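You operate a simulated robot arm through the tools that you are given. There is no shell and no other tool. Be economical: measure what you need, move in short steps, check, and stop when the job is done.

Carry out the task below with a simulated two-armed robot. There is one attempt and no reset: what you move stays moved.

TASK
Take the check cloth from the plank top and lay it out flat on the trestle top.

The check looks at the end state, three seconds after you hand in, the way a careful person would. Anything else that was tipped, shoved, dropped, spilled or broken makes it a failure. Flat cloth is picked up by pressing the open fingertips on it (5 to 10 N) and closing them slowly along it; thin cloth reads only 2 to 8 mm in the jaws.

THE ROBOT
Two 7-joint arms with two-finger parallel grippers on one trunk, on a base that drives. Base frame: it is fixed to the floor where the robot stands at the start and does not move with it; the origin is under the middle of the robot, x ahead of it, y to its left, z up. Readings come in mm, rad, newtons and seconds.
The left shoulder is at the start at [70, 163, 1020], the right one opposite. Places, roughly: trestle top [700, -1300, 800]. Payload 3.43 kg a hand.
The tool frame of a hand sits at the grasp point between the pads (the TCP): z along the fingers, y along the line on which they close. The tips reach 34 mm beyond it. The gripper opens to 128 mm. The fingers are 24 mm wide and 12 mm thick; the gripper's body (48 by 130 mm) begins 96 mm behind the TCP.
Orientation is that of the tool frame in the base frame, as a unit quaternion [w, x, y, z]. With the fingers straight down and closing along the base's y, the tool's x points along the base's -x, its y along +y and its z along -z.

THE INTERFACE
- The arms move only by the tool nudge_tool. It takes "left_plan", "right_plan" or both (then of equal length, played together; a hand with none holds still); each is a list of rows, each an object (a shift or turn left out is 0, a gripper value left out holds the last) with "offset": the shift along the base's x, y, z in mm, a list of three; "rotation": the turn, a rotation vector about the base's x, y, z in rad, a list of three; "gripper": the closure, from 0 (fully open) to 1 (shut). In form: [{"offset": [x, y, z], "rotation": [ax, ay, az], "gripper": gripper}, ...]. A call has 1 to 8 rows; each row shifts and turns the commanded pose from where the row before left it. Each row takes 0.2 s and may step no farther than 50 mm and 0.15 rad from the row before; otherwise, or with a gripper value out of range, the whole call is refused. A pose out of reach is approached as far as the arm can. The call stops where the force on the tool passes 40 N (or 10 N more than at its start, if that is more) or the arm is blocked; 0.2 s more then pass. Each finger travels about 153 mm/s and halts on what it meets, pressing with about 23 N; the grip force reading is that of the motor and also rises with nothing between the fingers. The clock runs only during rows and for 0.2 s after the last one: add rows that do not move to give the fingers time. The reply holds the time, the measured pose of the TCP, the force on the tool along the base axes, the opening and the grip force, in the units named above and with some noise, with the torque about the TCP (base axes, N m) and any sound that the robot's microphone picked up, and new pictures: "pictures" is both (left out), scene, wrist or none (wrist: the cameras of the hands that moved).
- Cameras (640 x 400 px; columns grow to the right, rows downward): "scene" is now at [118.1, -42.1, 1230.7]; the picture's right is [-0.52, -0.85, 0.00], its down [-0.62, 0.38, -0.69] and it looks along [0.58, -0.36, -0.73] (base axes); focal length 268 px, centre (320, 200). "left" rides on the left gripper at [76, 11, -160] in its tool frame; the picture's right is [-0.15, 0.99, 0.00], its down [-0.88, -0.13, -0.46] and it looks along [-0.45, -0.07, 0.89] (tool axes); focal length 234 px, centre (320, 200). "right" rides on the right gripper at [76, -11, -160] in its tool frame; the picture's right is [0.15, 0.99, 0.00], its down [-0.88, 0.13, -0.46] and it looks along [-0.45, 0.07, 0.89] (tool axes); focal length 234 px, centre (320, 200).
- move_column(by): slides the trunk up (or, below 0, down) by that many mm; the arms and the scene camera ride with it, the base frame stays. It gives what a move gives, with no picture.
- base_move(legs): drives the robot by 1 to 6 legs, each [ahead, left, turn to the left] in mm, mm and rad, along the robot's own axes; the way and the turn of a leg run together, so that a leg with both is an arc; at most 1500 mm and 3.142 rad a leg. The arms and the cameras ride along, it lands a little off, and it stops where it bumps. It gives what a move gives, and a new picture of the scene camera.
- pan_tilt(pan, tilt): turns the head with the scene camera to pan (to the left, within 1.501 rad either way) and tilt (down, from -0.506 to 1.204), counted from straight ahead of the robot. It gives what a move gives, and a new picture of the scene camera.
- pixel_to_xyz(camera, pixels): for up to 12 pixels [column, row] of the newest picture of that camera ("zoom" is the newest enlarged one), the place [x, y, z] in the base frame of the surface seen there, good to about 2 mm. It takes no simulated time.
- close_up(camera, box): a new picture of the part [left, top, right, bottom] of that camera's present view, enlarged. It takes no simulated time.
- sign_off(): hands the job in; it is judged then, once.

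Keep the steps short. Do not move on a guess: measure, check each grasp and each placing, and mend mistakes. In all there are 80 turns and 260 pictures (those below and enlarged ones count). Leave the grippers open and the arms clear of the work at the hand-in unless told otherwise, and finish with a single line.

The tools are called by a JSON object that holds its "name" and its "arguments". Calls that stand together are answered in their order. nudge_tool: Moves the arms, as the interface text tells. Its arguments: {"type":"object","properties":{"left_plan":{"type":"array"},"right_plan":{"type":"array"},"pictures":{"type":"string","enum":["both","scene","wrist","none"]}},"required":[]} The other tools are called the same way: move_column (by) slides the trunk up or down; base_move (legs) drives the base; pan_tilt (pan, tilt) turns the head that bears the scene camera; pixel_to_xyz (camera, pixels) gives the place of the surface under pixels of a picture; close_up (camera, box) takes an enlarged picture of a part of a camera's view; sign_off () hands the job in.

At the start:

```text
time_s: 0.0
left_tcp_pos: [513.8, 88.4, 891.2]
left_ee_rot: [0.0, -0.001, 1.0, -0.001]
left_contact_force: [0.2, 0.5, 0.0]
left_torque: [-0.02, 0.0, -0.01]
left_gripper_width: 127.9
left_finger_force: 0.1
right_tcp_pos: [540.2, -361.8, 911.3]
right_ee_rot: [0.0, 0.0, 1.0, 0.0]
right_contact_force: [0.1, 0.4, -0.7]
right_torque: [0.02, -0.04, -0.01]
right_gripper_width: 128.3
right_finger_force: 0.1
trunk travel left (down, up): [-500.0, 440.0]
robot x, y, heading: [-0.6, -7.1, -0.001]
head pan, tilt: [-0.55, 0.815]
```

scene: 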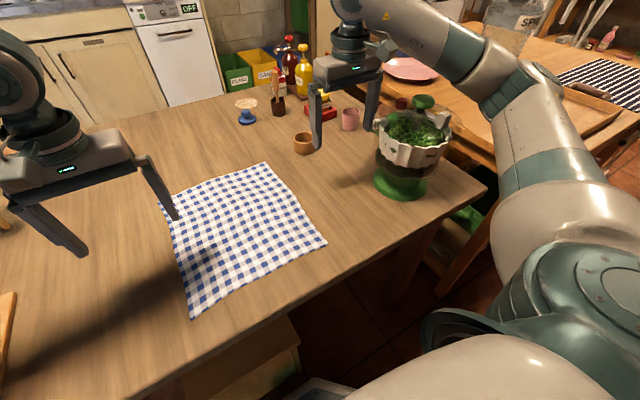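
right: 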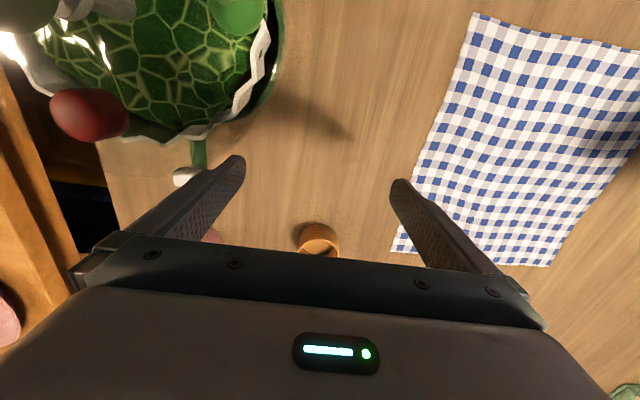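
left: 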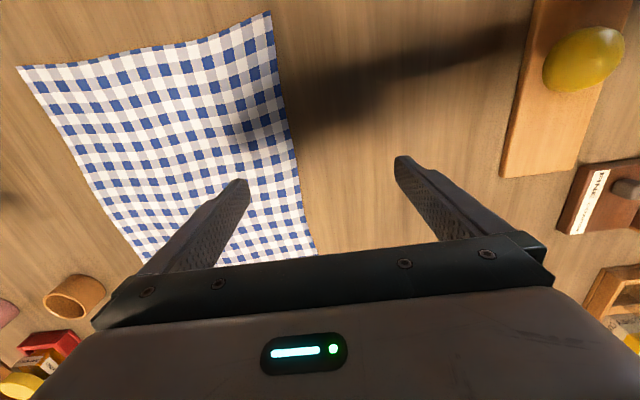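

The check cloth lies with its corners near scene pixels (265,163), (327,243), (192,318) and (160,203). I'll measure those corners and a few objects around them.

{"name": "pixel_to_xyz", "arguments": {"camera": "scene", "pixels": [[264, 165], [324, 243], [193, 315], [168, 205], [245, 235], [303, 150], [400, 185], [485, 185], [300, 270], [180, 370], [278, 110], [348, 128]]}}

{"name": "pan_tilt", "arguments": {"pan": -1.1, "tilt": 0.5}}

```text
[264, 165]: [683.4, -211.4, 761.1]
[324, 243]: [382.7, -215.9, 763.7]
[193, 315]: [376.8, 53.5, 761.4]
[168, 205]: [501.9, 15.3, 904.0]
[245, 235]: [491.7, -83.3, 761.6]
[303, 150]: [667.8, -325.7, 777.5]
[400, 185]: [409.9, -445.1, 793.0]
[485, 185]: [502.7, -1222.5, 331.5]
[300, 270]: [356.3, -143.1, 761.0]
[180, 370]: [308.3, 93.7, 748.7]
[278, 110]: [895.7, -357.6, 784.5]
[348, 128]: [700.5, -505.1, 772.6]
```

```text
time_s: 1.0
left_tcp_pos: [513.4, 88.6, 891.0]
left_ee_rot: [0.0, -0.001, 1.0, 0.0]
left_contact_force: [-0.7, -0.5, 0.1]
left_torque: [0.02, -0.04, 0.0]
left_gripper_width: 128.2
left_finger_force: 0.1
right_tcp_pos: [539.4, -362.6, 911.8]
right_ee_rot: [0.0, 0.0, 1.0, 0.0]
right_contact_force: [-0.3, -0.3, 0.7]
right_torque: [0.0, 0.01, 0.03]
right_gripper_width: 127.8
right_finger_force: 0.0
trunk travel left (down, up): [-500.0, 440.0]
robot x, y, heading: [1.2, -0.5, 0.003]
head pan, tilt: [-1.1, 0.499]
```

scene: 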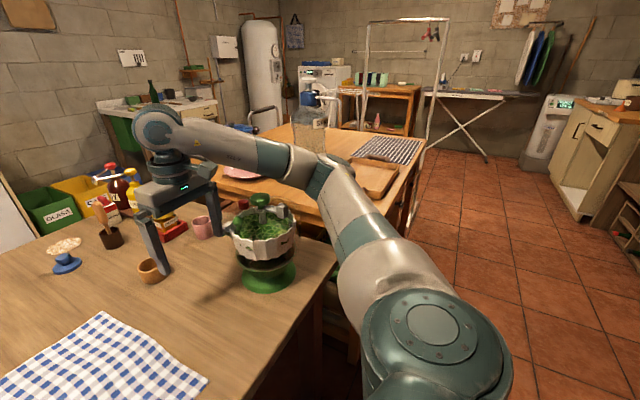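

The plank top is at about z=761 and the cloth is roughly 300 x 270 mm. The trestle top seems to be the table behind. I'll measure its surface and the things on it.

{"name": "pixel_to_xyz", "arguments": {"camera": "scene", "pixels": [[290, 160], [335, 150], [285, 132], [360, 125], [425, 143], [400, 190], [375, 178], [385, 150], [310, 190], [240, 172], [410, 195], [340, 245]]}}

{"name": "close_up", "arguments": {"camera": "scene", "box": [190, 90, 450, 253]}}

```text
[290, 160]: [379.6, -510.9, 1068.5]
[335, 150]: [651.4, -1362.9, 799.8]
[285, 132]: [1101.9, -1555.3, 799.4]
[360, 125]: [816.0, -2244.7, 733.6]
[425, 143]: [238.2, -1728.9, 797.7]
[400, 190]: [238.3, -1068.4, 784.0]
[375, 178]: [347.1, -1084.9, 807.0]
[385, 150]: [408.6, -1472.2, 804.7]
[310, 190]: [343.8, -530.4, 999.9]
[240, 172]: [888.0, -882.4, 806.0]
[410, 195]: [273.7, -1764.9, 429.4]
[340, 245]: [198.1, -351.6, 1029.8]
```

```text
2.45 times, centred on (320, 172) of scene
```

zoom: 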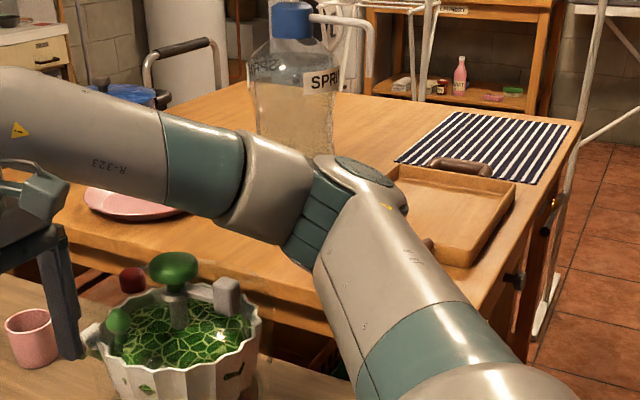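

The trestle top is at z≈800 and carries a tray, a striped mat, a bottle and a plate. I need a better view of its free space, so I'll raise the trunk first and then look over again.

{"name": "move_column", "arguments": {"by": 300}}

{"name": "pan_tilt", "arguments": {"pan": -1.0, "tilt": 0.6}}

```text
time_s: 4.0
left_tcp_pos: [513.9, 89.1, 1192.0]
left_ee_rot: [0.0, 0.0, 1.0, 0.0]
left_contact_force: [0.7, 0.5, 1.1]
left_torque: [0.0, -0.01, -0.01]
left_gripper_width: 128.1
left_finger_force: 0.1
right_tcp_pos: [540.1, -363.7, 1212.6]
right_ee_rot: [0.0, 0.0, 1.0, 0.0]
right_contact_force: [0.4, -0.6, 0.1]
right_torque: [-0.01, -0.03, 0.0]
right_gripper_width: 128.0
right_finger_force: 0.1
trunk travel left (down, up): [-800.0, 140.0]
robot x, y, heading: [-2.4, 0.5, -0.001]
head pan, tilt: [-1.1, 0.499]
```

```text
time_s: 4.6
left_tcp_pos: [513.5, 88.5, 1191.7]
left_ee_rot: [0.0, -0.001, 1.0, -0.001]
left_contact_force: [0.2, -0.1, -0.6]
left_torque: [-0.01, 0.03, -0.03]
left_gripper_width: 128.0
left_finger_force: 0.0
right_tcp_pos: [541.2, -363.7, 1211.0]
right_ee_rot: [0.0, 0.0, 1.0, 0.0]
right_contact_force: [-0.3, 0.3, -0.5]
right_torque: [0.01, 0.03, 0.03]
right_gripper_width: 128.3
right_finger_force: 0.0
trunk travel left (down, up): [-800.0, 140.0]
robot x, y, heading: [6.2, 1.0, -0.002]
head pan, tilt: [-1.0, 0.6]
```

scene: 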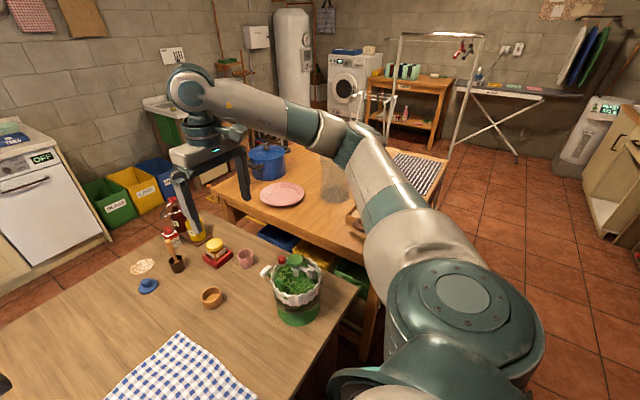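

The arm hides much of the trestle. I'll back away from the plank top, go right over the open floor, and look from there.

{"name": "base_move", "arguments": {"legs": [[-350, 0, 0], [0, -900, 0]]}}

{"name": "pan_tilt", "arguments": {"pan": -0.3, "tilt": 0.5}}

```text
time_s: 11.3
left_tcp_pos: [168.9, -793.3, 1191.6]
left_ee_rot: [0.0, -0.024, 1.0, 0.0]
left_contact_force: [0.8, 0.4, 1.0]
left_torque: [0.02, 0.01, 0.03]
left_gripper_width: 128.0
left_finger_force: 0.0
right_tcp_pos: [216.3, -1244.1, 1212.1]
right_ee_rot: [0.001, -0.023, 1.0, 0.0]
right_contact_force: [-0.7, 0.1, -1.4]
right_torque: [-0.01, 0.01, -0.02]
right_gripper_width: 128.0
right_finger_force: 0.1
trunk travel left (down, up): [-800.0, 140.0]
robot x, y, heading: [-342.8, -900.8, 0.045]
head pan, tilt: [-1.0, 0.6]
```

scene: 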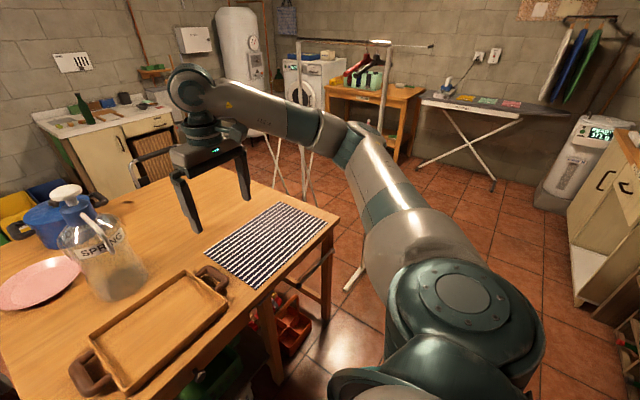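

```text
time_s: 12.4
left_tcp_pos: [169.7, -793.9, 1191.1]
left_ee_rot: [0.0, -0.023, 1.0, 0.0]
left_contact_force: [0.5, -0.4, 0.1]
left_torque: [0.0, 0.0, 0.01]
left_gripper_width: 127.8
left_finger_force: 0.1
right_tcp_pos: [215.8, -1243.5, 1212.4]
right_ee_rot: [-0.001, -0.023, 1.0, 0.001]
right_contact_force: [-0.4, 0.7, 0.4]
right_torque: [-0.03, -0.01, -0.02]
right_gripper_width: 128.1
right_finger_force: 0.0
trunk travel left (down, up): [-800.0, 140.0]
robot x, y, heading: [-342.0, -907.5, 0.045]
head pan, tilt: [-0.3, 0.499]
```

scene: 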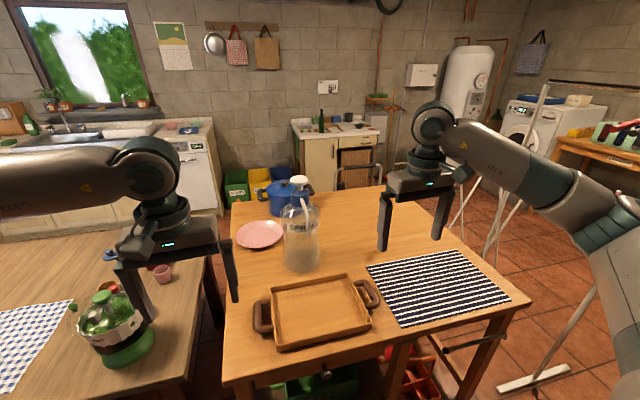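

Now I can see it well. The free area lies behind the striped mat and right of the bottle, around pixel (370,225). I'll measure the edges and objects.

{"name": "pixel_to_xyz", "arguments": {"camera": "scene", "pixels": [[385, 188], [442, 197], [529, 302], [226, 383], [232, 203], [457, 250], [368, 266], [425, 325], [508, 296], [320, 250], [300, 270], [350, 275]]}}

{"name": "pixel_to_xyz", "arguments": {"camera": "scene", "pixels": [[264, 300], [264, 325], [278, 350], [370, 325], [376, 290], [285, 240], [283, 215], [260, 235], [350, 205], [340, 240], [545, 85], [565, 368]]}}

```text
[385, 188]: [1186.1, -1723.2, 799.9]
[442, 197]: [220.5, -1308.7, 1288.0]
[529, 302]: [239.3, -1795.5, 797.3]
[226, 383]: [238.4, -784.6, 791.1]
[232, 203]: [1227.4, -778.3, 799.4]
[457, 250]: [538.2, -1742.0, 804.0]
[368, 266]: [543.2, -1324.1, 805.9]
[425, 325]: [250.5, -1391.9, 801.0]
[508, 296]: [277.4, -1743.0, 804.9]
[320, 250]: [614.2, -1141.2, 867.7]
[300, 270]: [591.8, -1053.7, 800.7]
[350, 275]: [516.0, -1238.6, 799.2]
```

```text
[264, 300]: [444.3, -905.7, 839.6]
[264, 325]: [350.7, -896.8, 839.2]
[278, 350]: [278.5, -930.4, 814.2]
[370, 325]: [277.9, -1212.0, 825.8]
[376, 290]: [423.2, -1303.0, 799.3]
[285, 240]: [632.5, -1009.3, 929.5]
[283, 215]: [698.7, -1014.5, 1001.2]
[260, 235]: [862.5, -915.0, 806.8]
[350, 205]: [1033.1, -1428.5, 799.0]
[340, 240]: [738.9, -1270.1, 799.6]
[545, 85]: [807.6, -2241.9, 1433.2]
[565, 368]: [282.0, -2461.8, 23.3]
```

The trestle has a free area at x 560..1200, y -1170..-1795, clear of the bottle, tray and mat. My plan is to pinch the cloth's near edge with both hands, carry it hanging, and lay it from the far side towards me at about x 590-880, y -1450. Now I'll go back to the plank top with the trunk still high.

{"name": "base_move", "arguments": {"legs": [[0, 0, -0.045], [0, 825, 0], [190, 0, 0]]}}

{"name": "pan_tilt", "arguments": {"pan": 0.0, "tilt": 0.95}}

```text
time_s: 18.3
left_tcp_pos: [366.2, -10.3, 1191.6]
left_ee_rot: [0.0, 0.004, 1.0, 0.0]
left_contact_force: [0.0, 0.0, 0.2]
left_torque: [-0.01, 0.01, -0.02]
left_gripper_width: 128.0
left_finger_force: 0.0
right_tcp_pos: [388.3, -461.7, 1213.9]
right_ee_rot: [0.002, 0.005, 1.0, 0.0]
right_contact_force: [-0.4, -0.5, 1.2]
right_torque: [-0.03, -0.06, 0.0]
right_gripper_width: 128.1
right_finger_force: 0.0
trunk travel left (down, up): [-800.0, 140.0]
robot x, y, heading: [-147.8, -91.0, -0.006]
head pan, tilt: [-0.3, 0.499]
```

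scene: 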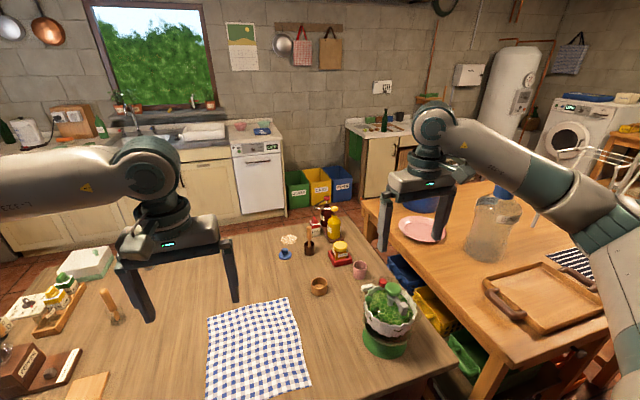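

```text
time_s: 19.2
left_tcp_pos: [368.9, -9.1, 1190.8]
left_ee_rot: [0.0, 0.004, 1.0, 0.001]
left_contact_force: [-0.1, -0.2, 0.1]
left_torque: [-0.01, 0.05, 0.01]
left_gripper_width: 127.8
left_finger_force: 0.1
right_tcp_pos: [391.9, -460.3, 1210.8]
right_ee_rot: [0.0, 0.005, 1.0, 0.0]
right_contact_force: [0.0, -0.1, 0.1]
right_torque: [0.0, 0.02, -0.02]
right_gripper_width: 127.7
right_finger_force: 0.0
trunk travel left (down, up): [-800.0, 140.0]
robot x, y, heading: [-142.9, -96.3, -0.01]
head pan, tilt: [0.0, 0.949]
```

scene: 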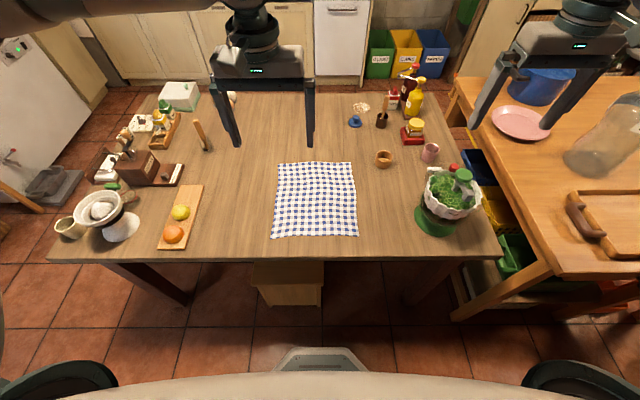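

This is a clear view of the cloth. I'll measure its corners, near-edge points, and the table edge.

{"name": "pixel_to_xyz", "arguments": {"camera": "scene", "pixels": [[272, 236], [300, 236], [330, 235], [356, 235], [279, 163], [351, 163], [315, 200], [320, 254], [440, 205], [440, 172], [420, 222], [385, 155]]}}

{"name": "close_up", "arguments": {"camera": "scene", "box": [236, 150, 396, 250]}}

```text
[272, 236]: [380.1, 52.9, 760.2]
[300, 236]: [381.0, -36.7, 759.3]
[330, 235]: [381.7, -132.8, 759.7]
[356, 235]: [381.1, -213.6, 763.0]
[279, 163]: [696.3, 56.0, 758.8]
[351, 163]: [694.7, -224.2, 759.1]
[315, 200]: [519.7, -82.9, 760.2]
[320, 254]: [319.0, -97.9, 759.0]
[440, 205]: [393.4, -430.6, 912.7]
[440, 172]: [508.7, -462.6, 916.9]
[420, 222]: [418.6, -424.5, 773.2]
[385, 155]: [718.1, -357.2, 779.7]
```

```text
4.00 times, centred on (316, 200) of scene
```

zoom: 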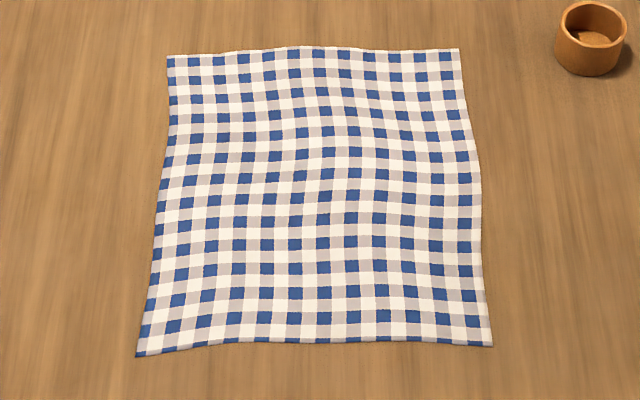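

The cloth spans x 381..695, y 53..-214, and the plank top is at z≈759. I'll turn both hands 90° so they close along x, with cameras outwards, and bring them over the near corners while still high.

{"name": "nudge_tool", "arguments": {"left_plan": [{"offset": [5, 5, 0], "rotation": [0, 0, -0.143], "gripper": 0}, {"offset": [5, 5, 0], "rotation": [0, 0, -0.143]}, {"offset": [5, 5, 0], "rotation": [0, 0, -0.143]}, {"offset": [5, 5, 0], "rotation": [0, 0, -0.143]}, {"offset": [5, 5, 0], "rotation": [0, 0, -0.143]}, {"offset": [5, 5, 0], "rotation": [0, 0, -0.143]}, {"offset": [5, 5, 0], "rotation": [0, 0, -0.143]}, {"offset": [5, 5, 0], "rotation": [0, 0, -0.143]}], "right_plan": [{"offset": [2, 30, 0], "rotation": [0, 0, 0.143], "gripper": 0}, {"offset": [2, 30, 0], "rotation": [0, 0, 0.143]}, {"offset": [2, 30, 0], "rotation": [0, 0, 0.143]}, {"offset": [2, 30, 0], "rotation": [0, 0, 0.143]}, {"offset": [2, 30, 0], "rotation": [0, 0, 0.143]}, {"offset": [2, 30, 0], "rotation": [0, 0, 0.143]}, {"offset": [2, 30, 0], "rotation": [0, 0, 0.143]}, {"offset": [2, 30, 0], "rotation": [0, 0, 0.143]}], "pictures": "none"}}

{"name": "nudge_tool", "arguments": {"left_plan": [{"offset": [0, 1, 0], "rotation": [0, 0, -0.1423]}, {"offset": [0, 1, 0], "rotation": [0, 0, -0.1423]}, {"offset": [0, 1, 0], "rotation": [0, 0, -0.1423]}, {}], "right_plan": [{"offset": [0, 8, 0], "rotation": [0, 0, 0.1423]}, {"offset": [0, 8, 0], "rotation": [0, 0, 0.1423]}, {"offset": [0, 8, 0], "rotation": [0, 0, 0.1423]}, {}], "pictures": "scene"}}

```text
time_s: 21.0
left_tcp_pos: [409.4, 31.6, 1191.1]
left_ee_rot: [0.0, 0.544, 0.839, -0.001]
left_contact_force: [0.4, 0.2, -0.7]
left_torque: [-0.02, -0.02, 0.03]
left_gripper_width: 127.9
left_finger_force: 0.1
right_tcp_pos: [408.1, -219.5, 1210.0]
right_ee_rot: [-0.001, -0.538, 0.843, -0.001]
right_contact_force: [0.4, 0.8, -0.5]
right_torque: [-0.04, 0.01, -0.01]
right_gripper_width: 127.8
right_finger_force: 0.1
trunk travel left (down, up): [-800.0, 140.0]
robot x, y, heading: [-148.0, -95.9, -0.005]
head pan, tilt: [0.0, 0.949]
```

```text
time_s: 22.0
left_tcp_pos: [409.4, 30.2, 1192.5]
left_ee_rot: [0.0, 0.564, 0.826, 0.0]
left_contact_force: [0.2, 0.6, -0.6]
left_torque: [0.03, -0.01, -0.01]
left_gripper_width: 127.8
left_finger_force: 0.1
left hand out of reach, approached as far as the arm can: row 1, 2, 3
right_tcp_pos: [408.9, -214.6, 1210.8]
right_ee_rot: [0.001, -0.577, 0.817, 0.0]
right_contact_force: [-0.3, -0.5, 0.6]
right_torque: [0.0, 0.0, 0.01]
right_gripper_width: 128.1
right_finger_force: 0.0
right hand out of reach, approached as far as the arm can: row 2, 3
trunk travel left (down, up): [-800.0, 140.0]
robot x, y, heading: [-146.5, -94.8, 0.001]
head pan, tilt: [0.0, 0.949]
```

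scene: 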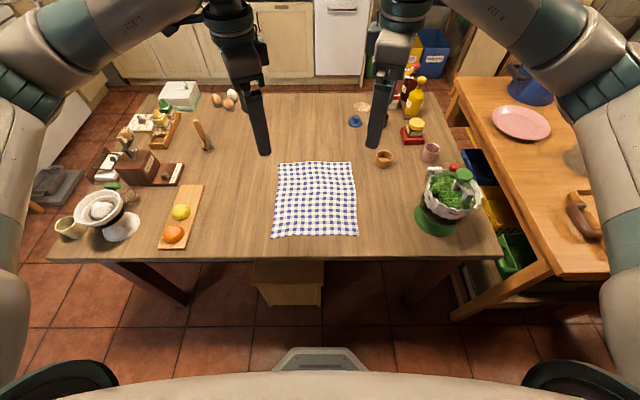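

Both wrists stop at about 69° of turn, which is close enough for pinching along the edge. I'll back off to about 62° for joint room and then lower the trunk.

{"name": "nudge_tool", "arguments": {"left_plan": [{"offset": [0, 0, 0], "rotation": [0, 0, 0.12]}, {}], "right_plan": [{"offset": [0, 5, 0], "rotation": [0, 0, -0.12]}, {}], "pictures": "none"}}

{"name": "move_column", "arguments": {"by": -300}}

```text
time_s: 22.6
left_tcp_pos: [408.3, 30.1, 1193.5]
left_ee_rot: [0.0, 0.513, 0.859, 0.0]
left_contact_force: [-0.2, 0.6, -0.5]
left_torque: [0.02, -0.01, 0.0]
left_gripper_width: 128.1
left_finger_force: 0.1
right_tcp_pos: [407.6, -210.2, 1211.8]
right_ee_rot: [0.0, -0.528, 0.849, 0.0]
right_contact_force: [0.4, 0.0, -1.1]
right_torque: [0.02, -0.01, 0.01]
right_gripper_width: 128.0
right_finger_force: 0.1
trunk travel left (down, up): [-800.0, 140.0]
robot x, y, heading: [-148.8, -95.6, -0.008]
head pan, tilt: [0.0, 0.949]
```

```text
time_s: 25.6
left_tcp_pos: [408.0, 31.1, 893.9]
left_ee_rot: [0.0, 0.513, 0.858, 0.0]
left_contact_force: [-0.2, 0.3, 1.2]
left_torque: [0.01, 0.01, 0.02]
left_gripper_width: 128.0
left_finger_force: 0.1
right_tcp_pos: [405.9, -210.9, 911.8]
right_ee_rot: [0.0, -0.527, 0.85, 0.0]
right_contact_force: [-0.9, 0.1, 0.3]
right_torque: [-0.02, -0.02, 0.02]
right_gripper_width: 128.1
right_finger_force: 0.1
trunk travel left (down, up): [-500.0, 440.0]
robot x, y, heading: [-147.2, -96.0, -0.007]
head pan, tilt: [0.0, 0.949]
```

Both hands are at about 63°. I'll narrow the jaws to roughly 48 mm, shift over the near corners, and come down to about 10 mm above the cloth.

{"name": "nudge_tool", "arguments": {"left_plan": [{"offset": [10, -11, 0], "gripper": 0.62}, {"offset": [0, 0, -30]}, {"offset": [0, 0, -30]}, {"offset": [0, 0, -24]}, {}], "right_plan": [{"offset": [12, 28, 0], "gripper": 0.62}, {"offset": [0, 0, -36]}, {"offset": [0, 0, -36]}, {"offset": [0, 0, -30]}, {}]}}

```text
time_s: 27.0
left_tcp_pos: [405.7, 35.4, 817.1]
left_ee_rot: [0.011, 0.509, 0.86, -0.001]
left_contact_force: [0.6, 0.0, -0.4]
left_torque: [-0.06, 0.02, 0.01]
left_gripper_width: 48.5
left_finger_force: 0.0
right_tcp_pos: [420.8, -167.5, 853.8]
right_ee_rot: [0.034, -0.53, 0.847, -0.027]
right_contact_force: [-1.0, 0.1, -0.1]
right_torque: [-0.02, 0.02, 0.01]
right_gripper_width: 48.4
right_finger_force: 0.0
trunk travel left (down, up): [-500.0, 440.0]
robot x, y, heading: [-143.2, -95.3, -0.001]
head pan, tilt: [0.0, 0.949]
stopped in row 5 (right hand): the arm was blocked; the commanded pose is now the measured one
```

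scene: 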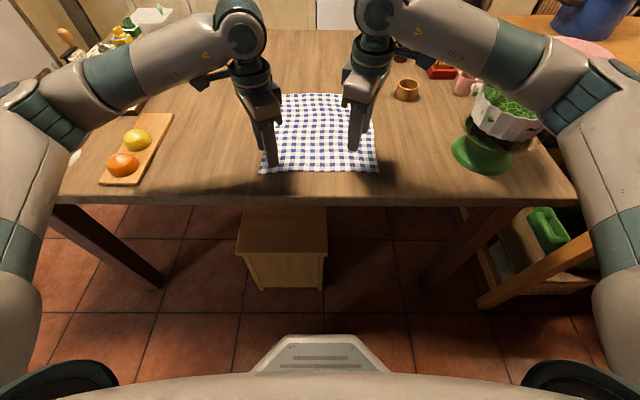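
right: 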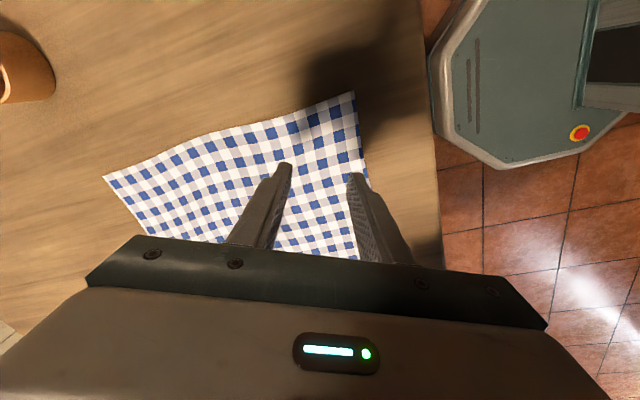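
left: 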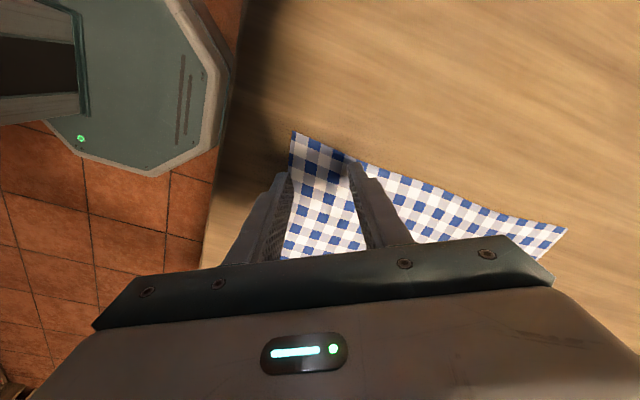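

The right arm was blocked at z≈854, and its forearm may be near the blender's top. I'll raise the right hand at once and look.

{"name": "nudge_tool", "arguments": {"right_plan": [{"offset": [0, 0, 30]}, {"offset": [0, 0, 30]}, {"offset": [0, 0, 30]}, {}], "left_plan": [{"offset": [0, 0, 30]}, {"offset": [0, 0, 30]}, {}, {}], "pictures": "scene"}}

{"name": "close_up", "arguments": {"camera": "scene", "box": [352, 20, 640, 200]}}

```text
time_s: 28.0
left_tcp_pos: [417.0, 25.0, 869.2]
left_ee_rot: [0.001, 0.511, 0.86, 0.001]
left_contact_force: [-0.1, 0.3, -0.5]
left_torque: [0.02, -0.01, 0.01]
left_gripper_width: 48.6
left_finger_force: 0.1
right_tcp_pos: [431.2, -177.9, 926.4]
right_ee_rot: [0.021, -0.531, 0.847, -0.012]
right_contact_force: [-0.4, 0.7, -1.0]
right_torque: [-0.02, 0.02, 0.0]
right_gripper_width: 48.8
right_finger_force: 0.1
trunk travel left (down, up): [-500.0, 440.0]
robot x, y, heading: [-146.2, -91.4, -0.0]
head pan, tilt: [0.0, 0.949]
```

scene: 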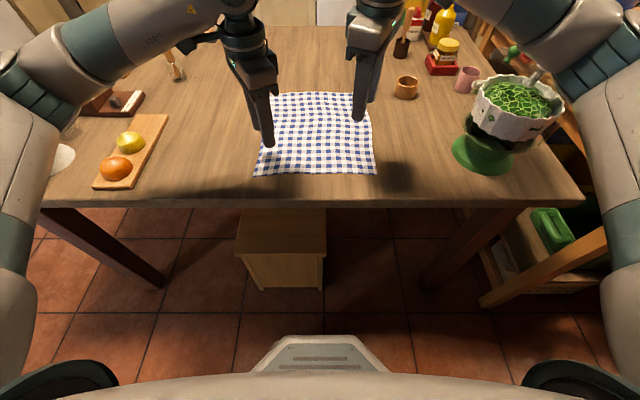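

```text
2.22 times, centred on (496, 110) of scene
```

zoom: 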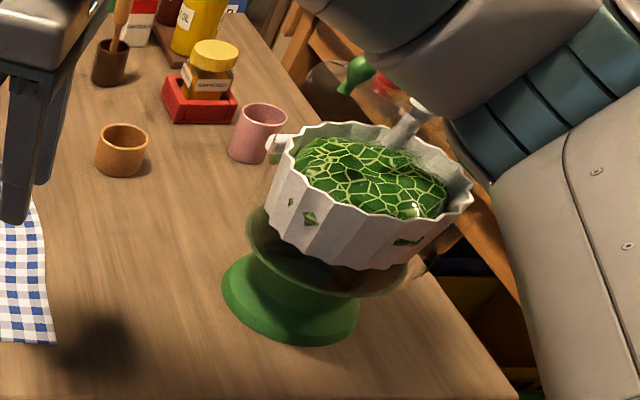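

I'm not sure whether the bowl moved, so I'll raise the trunk by 300 for a picture that compares directly with the earlier one.

{"name": "move_column", "arguments": {"by": 300}}

{"name": "pan_tilt", "arguments": {"pan": 0.0, "tilt": 0.95}}

{"name": "close_up", "arguments": {"camera": "scene", "box": [376, 130, 520, 240]}}

{"name": "pixel_to_xyz", "arguments": {"camera": "scene", "pixels": [[440, 205], [440, 172], [420, 222], [385, 155], [462, 175]]}}

```text
time_s: 31.0
left_tcp_pos: [419.2, 23.4, 1168.1]
left_ee_rot: [0.0, 0.511, 0.859, 0.0]
left_contact_force: [-0.2, -0.1, 0.2]
left_torque: [0.02, 0.02, 0.0]
left_gripper_width: 48.5
left_finger_force: 0.0
right_tcp_pos: [434.3, -180.3, 1223.5]
right_ee_rot: [0.02, -0.528, 0.849, -0.012]
right_contact_force: [-0.8, -0.1, -0.4]
right_torque: [0.0, 0.02, 0.01]
right_gripper_width: 48.5
right_finger_force: 0.1
trunk travel left (down, up): [-800.0, 140.0]
robot x, y, heading: [-149.1, -92.8, -0.011]
head pan, tilt: [0.0, 0.949]
```

```text
time_s: 31.6
left_tcp_pos: [418.1, 23.0, 1167.5]
left_ee_rot: [0.0, 0.511, 0.859, -0.001]
left_contact_force: [0.0, 0.2, -0.2]
left_torque: [0.03, -0.02, -0.04]
left_gripper_width: 48.4
left_finger_force: 0.1
right_tcp_pos: [432.9, -180.5, 1223.9]
right_ee_rot: [0.02, -0.529, 0.848, -0.012]
right_contact_force: [0.9, 0.6, -1.0]
right_torque: [-0.02, 0.0, 0.02]
right_gripper_width: 48.5
right_finger_force: 0.0
trunk travel left (down, up): [-800.0, 140.0]
robot x, y, heading: [-145.5, -91.1, -0.003]
head pan, tilt: [0.0, 0.949]
```

scene: 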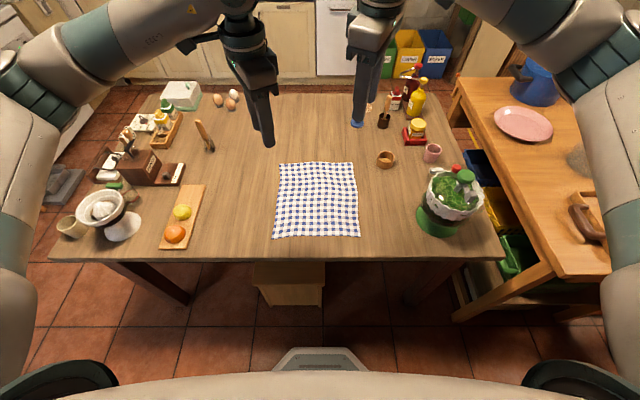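

```text
3.64 times, centred on (448, 185) of scene
```

zoom: 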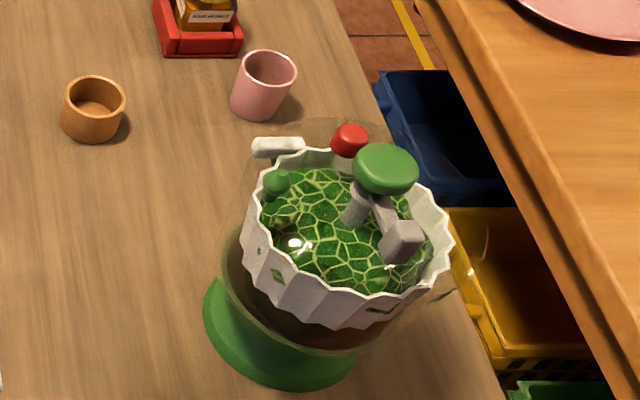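

```text
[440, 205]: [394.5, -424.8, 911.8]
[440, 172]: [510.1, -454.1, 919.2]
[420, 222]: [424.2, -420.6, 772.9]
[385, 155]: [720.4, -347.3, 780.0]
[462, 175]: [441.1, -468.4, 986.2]
```

Nothing shifted: the bowl reads the same within noise, and only the robot's pose differs slightly. The right forearm probably came down onto the bowl's knob (z≈986). I'll stand further back and left so the right arm is straighter and away from the bowl, then extend the arms.

{"name": "base_move", "arguments": {"legs": [[-150, 80, 0]]}}

{"name": "nudge_tool", "arguments": {"left_plan": [{"offset": [30, -16, 0]}, {"offset": [30, -16, 0]}, {"offset": [30, -16, 0]}, {"offset": [30, -16, 0]}, {"offset": [30, -16, 0]}, {}], "right_plan": [{"offset": [28, -16, -10]}, {"offset": [28, -16, -10]}, {"offset": [28, -16, -10]}, {"offset": [28, -16, -10]}, {"offset": [28, -16, -10]}, {}], "pictures": "scene"}}

```text
time_s: 33.1
left_tcp_pos: [270.9, 105.8, 1167.1]
left_ee_rot: [-0.002, 0.508, 0.862, 0.0]
left_contact_force: [0.7, -0.7, -0.1]
left_torque: [0.02, 0.0, -0.03]
left_gripper_width: 48.6
left_finger_force: 0.1
right_tcp_pos: [289.2, -98.5, 1221.9]
right_ee_rot: [0.021, -0.532, 0.847, -0.011]
right_contact_force: [0.2, -0.6, 0.5]
right_torque: [-0.02, 0.0, 0.01]
right_gripper_width: 48.3
right_finger_force: 0.1
trunk travel left (down, up): [-800.0, 140.0]
robot x, y, heading: [-289.7, -12.2, -0.002]
head pan, tilt: [0.0, 0.949]
```

scene: 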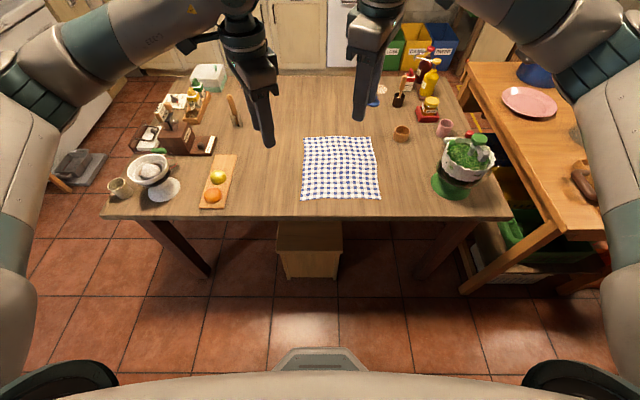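

```text
time_s: 34.5
left_tcp_pos: [334.3, 74.9, 1166.9]
left_ee_rot: [0.001, 0.505, 0.863, 0.0]
left_contact_force: [-0.3, 0.9, -0.1]
left_torque: [-0.01, 0.01, -0.01]
left_gripper_width: 48.6
left_finger_force: 0.1
left hand out of reach, approached as far as the arm can: row 3, 4, 5
right_tcp_pos: [313.6, -111.4, 1215.1]
right_ee_rot: [0.021, -0.532, 0.846, -0.011]
right_contact_force: [-0.4, 0.6, 0.6]
right_torque: [0.01, -0.02, 0.01]
right_gripper_width: 48.7
right_finger_force: 0.1
right hand out of reach, approached as far as the arm can: row 2, 3, 4, 5
trunk travel left (down, up): [-800.0, 140.0]
robot x, y, heading: [-292.5, -14.2, 0.005]
head pan, tilt: [0.0, 0.949]
```

scene: 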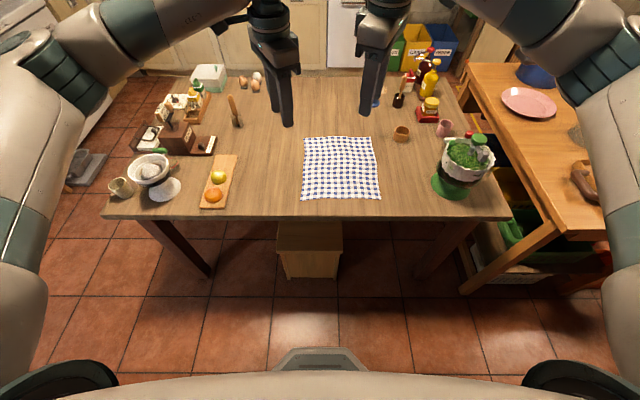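

Reach is limited with the hands so high relative to the shoulders. I'll lower the hands by about 150 mm, still above the bowl, and extend then.

{"name": "nudge_tool", "arguments": {"left_plan": [{"offset": [0, 0, -40]}, {"offset": [0, 0, -40]}, {"offset": [0, 0, -40]}, {"offset": [30, -18, 0]}, {"offset": [30, -18, 0]}, {"offset": [30, -18, 0]}, {}], "right_plan": [{"offset": [0, 0, -50]}, {"offset": [0, 0, -50]}, {"offset": [0, 0, -50]}, {"offset": [35, -20, -10]}, {"offset": [35, -25, -10]}, {"offset": [35, -25, 0]}, {}], "pictures": "scene"}}

```text
time_s: 36.1
left_tcp_pos: [332.1, 72.9, 1087.1]
left_ee_rot: [-0.001, 0.508, 0.861, 0.0]
left_contact_force: [-0.1, -0.6, 0.1]
left_torque: [0.01, -0.02, -0.02]
left_gripper_width: 48.5
left_finger_force: 0.0
left hand out of reach, approached as far as the arm can: row 1, 4, 5, 6
right_tcp_pos: [321.3, -116.2, 1060.1]
right_ee_rot: [0.021, -0.531, 0.847, -0.012]
right_contact_force: [-0.8, 0.6, 0.3]
right_torque: [0.0, -0.01, -0.01]
right_gripper_width: 48.3
right_finger_force: 0.0
right hand out of reach, approached as far as the arm can: row 4, 5, 6
trunk travel left (down, up): [-800.0, 140.0]
robot x, y, heading: [-295.5, -9.9, 0.002]
head pan, tilt: [0.0, 0.949]
```

scene: 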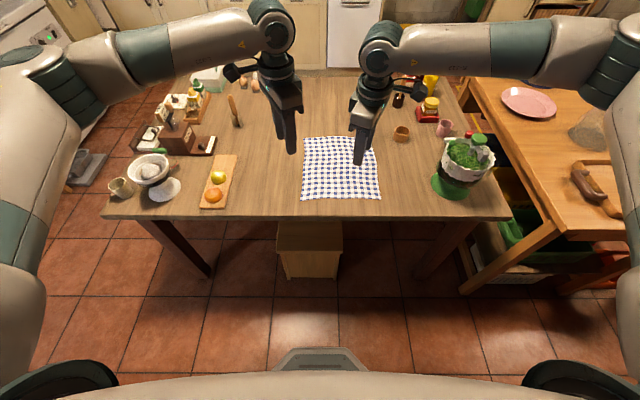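

The strong wrist yaw is what limits the reach, because the elbows splay. I'll turn the hands back to about 20° of yaw while extending to the corners, still above everything.

{"name": "nudge_tool", "arguments": {"left_plan": [{"rotation": [0, 0, 0.13]}, {"rotation": [0, 0, 0.13]}, {"offset": [15, -10, 0], "rotation": [0, 0, 0.13]}, {"offset": [15, -10, 0], "rotation": [0, 0, 0.13]}, {"offset": [15, -10, 0], "rotation": [0, 0, 0.13]}, {"offset": [15, -10, 0], "rotation": [0, 0, 0.13]}, {"offset": [15, -5, 0]}, {}], "right_plan": [{"rotation": [0, 0, -0.13]}, {"rotation": [0, 0, -0.13]}, {"offset": [18, -14, 0], "rotation": [0, 0, -0.13]}, {"offset": [18, -14, 0], "rotation": [0, 0, -0.13]}, {"offset": [18, -14, 0], "rotation": [0, 0, -0.13]}, {"offset": [18, -14, 0], "rotation": [0, 0, -0.13]}, {"offset": [18, -14, 0]}, {}], "pictures": "scene"}}

```text
time_s: 37.9
left_tcp_pos: [408.0, 29.2, 1084.9]
left_ee_rot: [0.0, 0.142, 0.99, 0.001]
left_contact_force: [-0.2, -0.1, 0.2]
left_torque: [-0.04, -0.03, 0.01]
left_gripper_width: 48.5
left_finger_force: 0.0
right_tcp_pos: [411.7, -182.7, 1058.8]
right_ee_rot: [0.015, -0.17, 0.985, -0.018]
right_contact_force: [0.7, -0.8, -0.1]
right_torque: [-0.02, 0.04, 0.02]
right_gripper_width: 48.4
right_finger_force: 0.1
trunk travel left (down, up): [-800.0, 140.0]
robot x, y, heading: [-293.6, -12.0, 0.006]
head pan, tilt: [0.0, 0.949]
```

scene: 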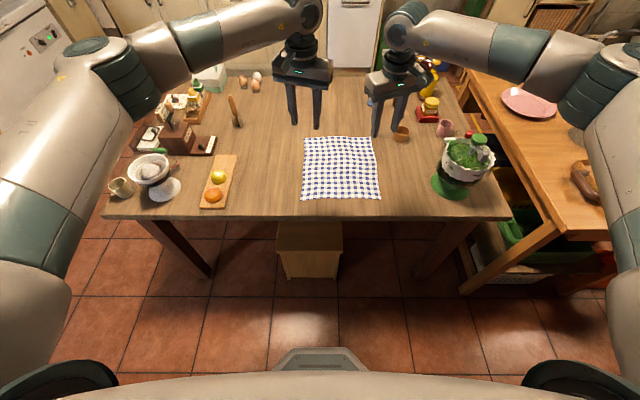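

The yaw is now about 17-20°. I'll measure the right forearm and elbow to judge clearance over the bowl.

{"name": "pixel_to_xyz", "arguments": {"camera": "scene", "pixels": [[440, 38], [480, 48], [520, 60], [560, 75], [600, 90], [475, 140], [240, 40], [110, 80]]}}

```text
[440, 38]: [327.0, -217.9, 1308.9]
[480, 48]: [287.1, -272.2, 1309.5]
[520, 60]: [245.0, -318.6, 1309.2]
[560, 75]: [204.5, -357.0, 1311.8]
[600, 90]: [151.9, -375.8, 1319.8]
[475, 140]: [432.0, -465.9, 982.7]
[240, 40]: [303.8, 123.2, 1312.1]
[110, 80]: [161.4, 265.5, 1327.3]
```

The forearm passes about 250 mm to the left of the bowl's knob in plan, so the descent is clear. I'll level the hands, set the jaws to about 38 mm, and lower with the trunk to just above the cloth.

{"name": "nudge_tool", "arguments": {"left_plan": [{"offset": [-6, -7, -26], "gripper": 0.7}, {}], "right_plan": [{"offset": [-9, 0, 0], "gripper": 0.7}, {}], "pictures": "none"}}

{"name": "move_column", "arguments": {"by": -240}}

{"name": "nudge_tool", "arguments": {"left_plan": [{}], "right_plan": [{}]}}

```text
time_s: 38.5
left_tcp_pos: [403.1, 21.5, 1059.5]
left_ee_rot: [0.0, 0.143, 0.99, -0.001]
left_contact_force: [-0.4, 0.9, 0.0]
left_torque: [0.0, -0.02, -0.01]
left_gripper_width: 38.3
left_finger_force: 0.1
right_tcp_pos: [403.5, -184.1, 1058.3]
right_ee_rot: [0.015, -0.17, 0.985, -0.019]
right_contact_force: [0.2, -0.2, -0.4]
right_torque: [0.0, 0.02, 0.0]
right_gripper_width: 38.5
right_finger_force: 0.0
trunk travel left (down, up): [-800.0, 140.0]
robot x, y, heading: [-290.3, -14.7, 0.008]
head pan, tilt: [0.0, 0.949]
```

```text
time_s: 41.0
left_tcp_pos: [403.0, 21.6, 820.1]
left_ee_rot: [0.0, 0.143, 0.99, 0.0]
left_contact_force: [0.0, -0.7, -0.4]
left_torque: [0.02, 0.0, 0.03]
left_gripper_width: 38.6
left_finger_force: 0.0
right_tcp_pos: [405.5, -183.9, 817.3]
right_ee_rot: [0.015, -0.17, 0.985, -0.019]
right_contact_force: [0.1, -0.6, 0.6]
right_torque: [0.0, 0.02, -0.04]
right_gripper_width: 38.5
right_finger_force: 0.0
trunk travel left (down, up): [-560.0, 380.0]
robot x, y, heading: [-294.2, -9.1, 0.004]
head pan, tilt: [0.0, 0.949]
```

```text
time_s: 41.4
left_tcp_pos: [403.8, 20.2, 819.2]
left_ee_rot: [0.0, 0.143, 0.99, 0.0]
left_contact_force: [-0.1, -1.0, 0.7]
left_torque: [0.0, -0.03, 0.01]
left_gripper_width: 38.5
left_finger_force: 0.0
right_tcp_pos: [404.3, -184.1, 817.5]
right_ee_rot: [0.014, -0.17, 0.985, -0.019]
right_contact_force: [0.8, 0.0, -1.1]
right_torque: [0.02, 0.0, -0.02]
right_gripper_width: 38.2
right_finger_force: 0.1
trunk travel left (down, up): [-560.0, 380.0]
robot x, y, heading: [-291.5, -14.4, 0.006]
head pan, tilt: [0.0, 0.949]
```

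scene: 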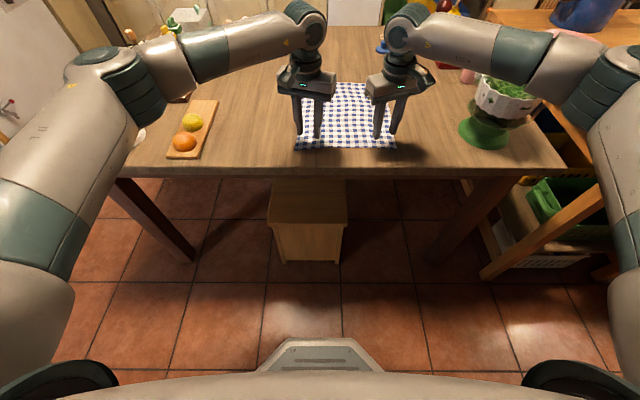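
right: 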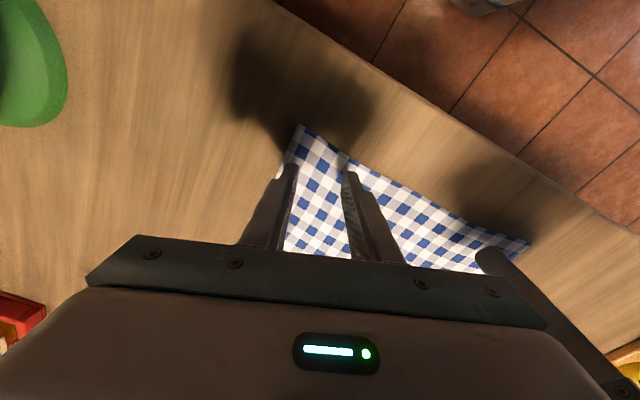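
left: 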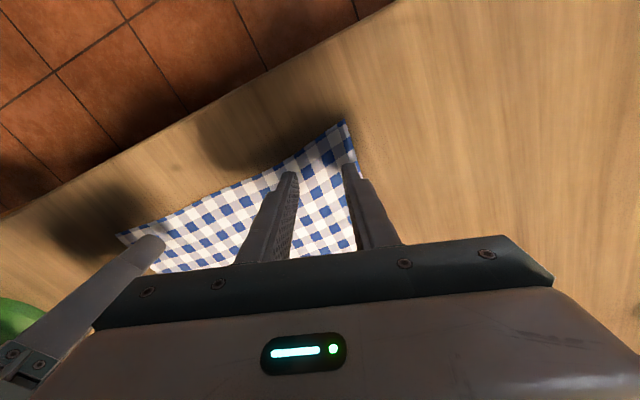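

Both jaws straddle cloth near the corners. I'll lower gently towards contact, expected at TCP z≈793, and watch the force.

{"name": "nudge_tool", "arguments": {"left_plan": [{"offset": [0, 0, -10]}, {"offset": [0, 0, -10]}, {"offset": [0, 0, -4]}, {}], "right_plan": [{"offset": [0, 0, -10]}, {"offset": [0, 0, -8]}, {"offset": [0, 0, -4]}, {}], "pictures": "none"}}

```text
time_s: 42.4
left_tcp_pos: [401.1, 19.4, 795.9]
left_ee_rot: [0.0, 0.142, 0.99, 0.0]
left_contact_force: [0.5, 0.3, 2.6]
left_torque: [0.05, -0.01, -0.01]
left_gripper_width: 38.5
left_finger_force: 0.1
right_tcp_pos: [404.8, -183.2, 796.7]
right_ee_rot: [0.015, -0.17, 0.985, -0.019]
right_contact_force: [-0.9, -0.5, 3.2]
right_torque: [0.08, 0.03, 0.01]
right_gripper_width: 38.2
right_finger_force: 0.1
trunk travel left (down, up): [-560.0, 380.0]
robot x, y, heading: [-293.4, -15.6, -0.001]
head pan, tilt: [0.0, 0.949]
```

Contact is just starting at about 3 N. I'll press a little more.

{"name": "nudge_tool", "arguments": {"left_plan": [{"offset": [0, 0, -2]}, {}], "right_plan": [{"offset": [0, 0, -2]}, {}], "pictures": "none"}}

```text
time_s: 43.0
left_tcp_pos: [401.7, 20.2, 796.3]
left_ee_rot: [0.0, 0.142, 0.99, 0.0]
left_contact_force: [-1.7, 0.4, 7.6]
left_torque: [-0.03, 0.03, -0.03]
left_gripper_width: 38.3
left_finger_force: 0.1
right_tcp_pos: [405.0, -182.8, 797.3]
right_ee_rot: [0.016, -0.17, 0.985, -0.018]
right_contact_force: [4.2, 0.0, 13.2]
right_torque: [0.26, 0.11, -0.06]
right_gripper_width: 37.2
right_finger_force: 0.0
trunk travel left (down, up): [-560.0, 380.0]
robot x, y, heading: [-293.9, -13.7, 0.006]
head pan, tilt: [0.0, 0.949]
```

The left presses at 7.6 N and the right at 13 N. I'll ease the right by 1 mm and close both slowly.

{"name": "nudge_tool", "arguments": {"left_plan": [{}, {"gripper": 0.74}, {"gripper": 0.78}, {"gripper": 0.82}, {"gripper": 0.87}, {"gripper": 0.92}, {"gripper": 0.97}, {"gripper": 1.0}], "right_plan": [{"offset": [0, 0, 1]}, {"gripper": 0.74}, {"gripper": 0.78}, {"gripper": 0.82}, {"gripper": 0.87}, {"gripper": 0.92}, {"gripper": 0.97}, {"gripper": 1.0}]}}

```text
time_s: 44.8
left_tcp_pos: [402.1, 19.6, 795.7]
left_ee_rot: [0.001, 0.143, 0.99, 0.0]
left_contact_force: [-0.5, -2.1, 14.4]
left_torque: [-0.04, 0.07, 0.01]
left_gripper_width: 0.1
left_finger_force: 22.7
right_tcp_pos: [402.3, -183.9, 796.6]
right_ee_rot: [0.016, -0.17, 0.985, -0.019]
right_contact_force: [0.4, 0.8, 7.3]
right_torque: [0.08, 0.08, -0.01]
right_gripper_width: 0.0
right_finger_force: 22.9
trunk travel left (down, up): [-560.0, 380.0]
robot x, y, heading: [-295.9, -9.4, 0.003]
head pan, tilt: [0.0, 0.949]
```

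scene: 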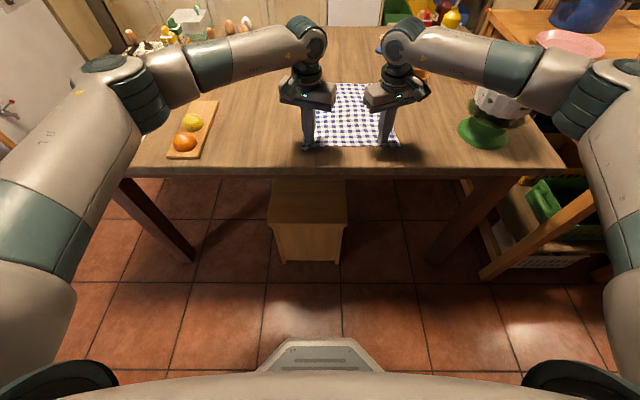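
right: 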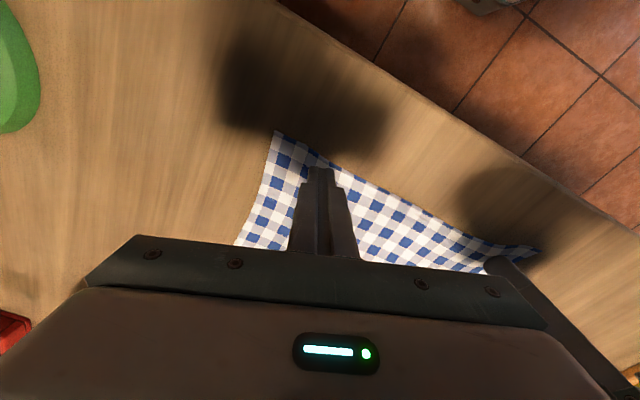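
left: 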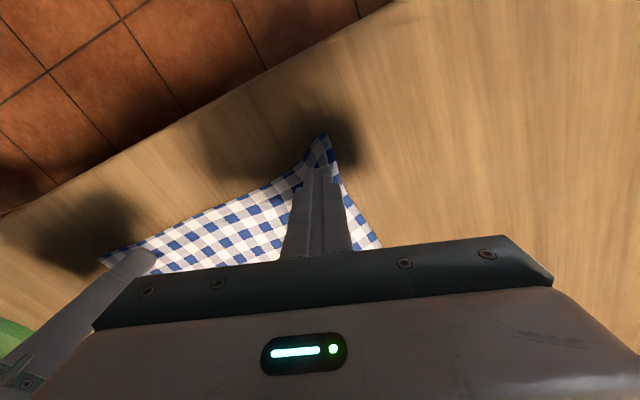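

Both jaws read 0 mm, so probably nothing is caught, though the left corner looks ruffled. I'll look closer before lifting.

{"name": "close_up", "arguments": {"camera": "left", "box": [240, 100, 400, 280]}}

{"name": "close_up", "arguments": {"camera": "right", "box": [220, 110, 400, 280]}}

```text
2.22 times, centred on (320, 190) of left
```

zoom: 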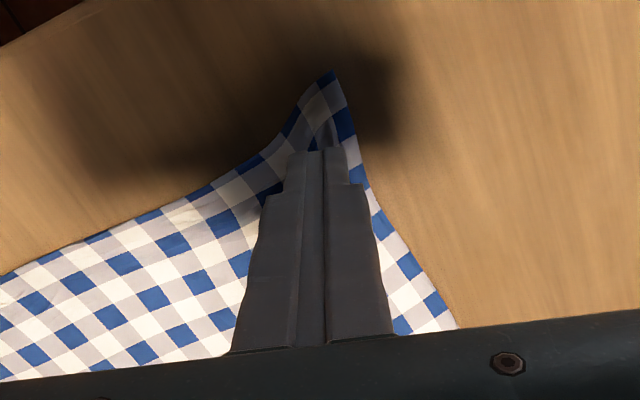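

```text
2.35 times, centred on (310, 195) of right
```

zoom: 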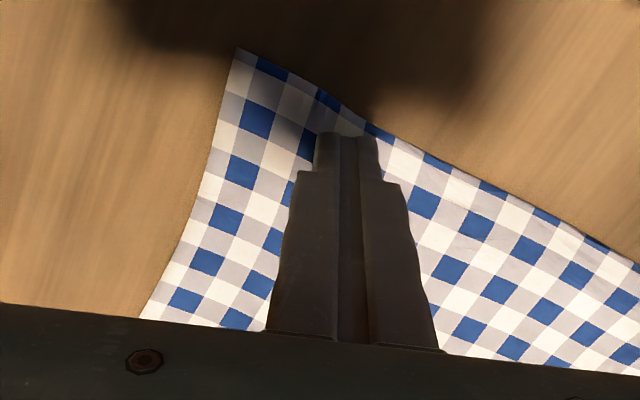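

The left seems to hold the pinched corner, while the right slid over the cloth. I'll lift both by 25 mm to test.

{"name": "nudge_tool", "arguments": {"left_plan": [{"offset": [0, 0, 12]}, {"offset": [0, 0, 13]}, {}], "right_plan": [{"offset": [0, 0, 12]}, {"offset": [0, 0, 13]}, {}], "pictures": "wrist"}}

```text
time_s: 45.6
left_tcp_pos: [401.9, 20.4, 817.5]
left_ee_rot: [-0.002, 0.143, 0.99, -0.001]
left_contact_force: [0.6, 0.6, -0.8]
left_torque: [0.0, 0.01, 0.01]
left_gripper_width: 0.0
left_finger_force: 23.0
right_tcp_pos: [405.9, -182.9, 818.1]
right_ee_rot: [0.014, -0.17, 0.985, -0.02]
right_contact_force: [-0.2, -0.2, -0.4]
right_torque: [0.0, 0.01, 0.02]
right_gripper_width: 0.0
right_finger_force: 23.0
trunk travel left (down, up): [-560.0, 380.0]
robot x, y, heading: [-293.7, -14.4, 0.007]
head pan, tilt: [0.0, 0.949]
```

right: 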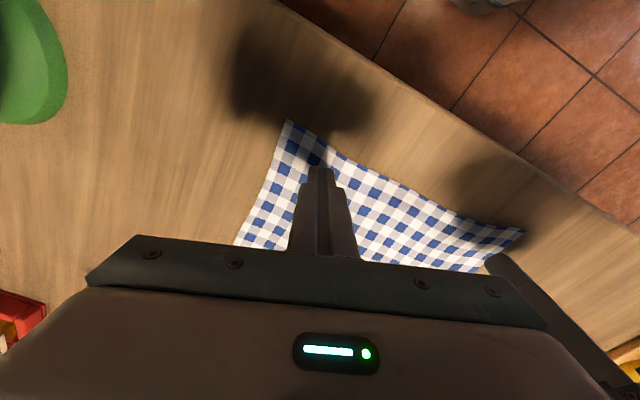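
left: 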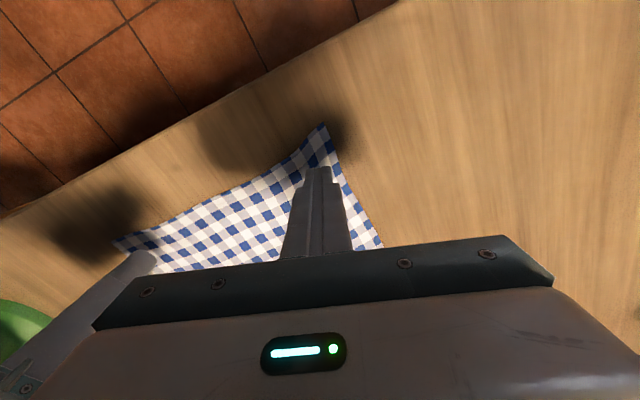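

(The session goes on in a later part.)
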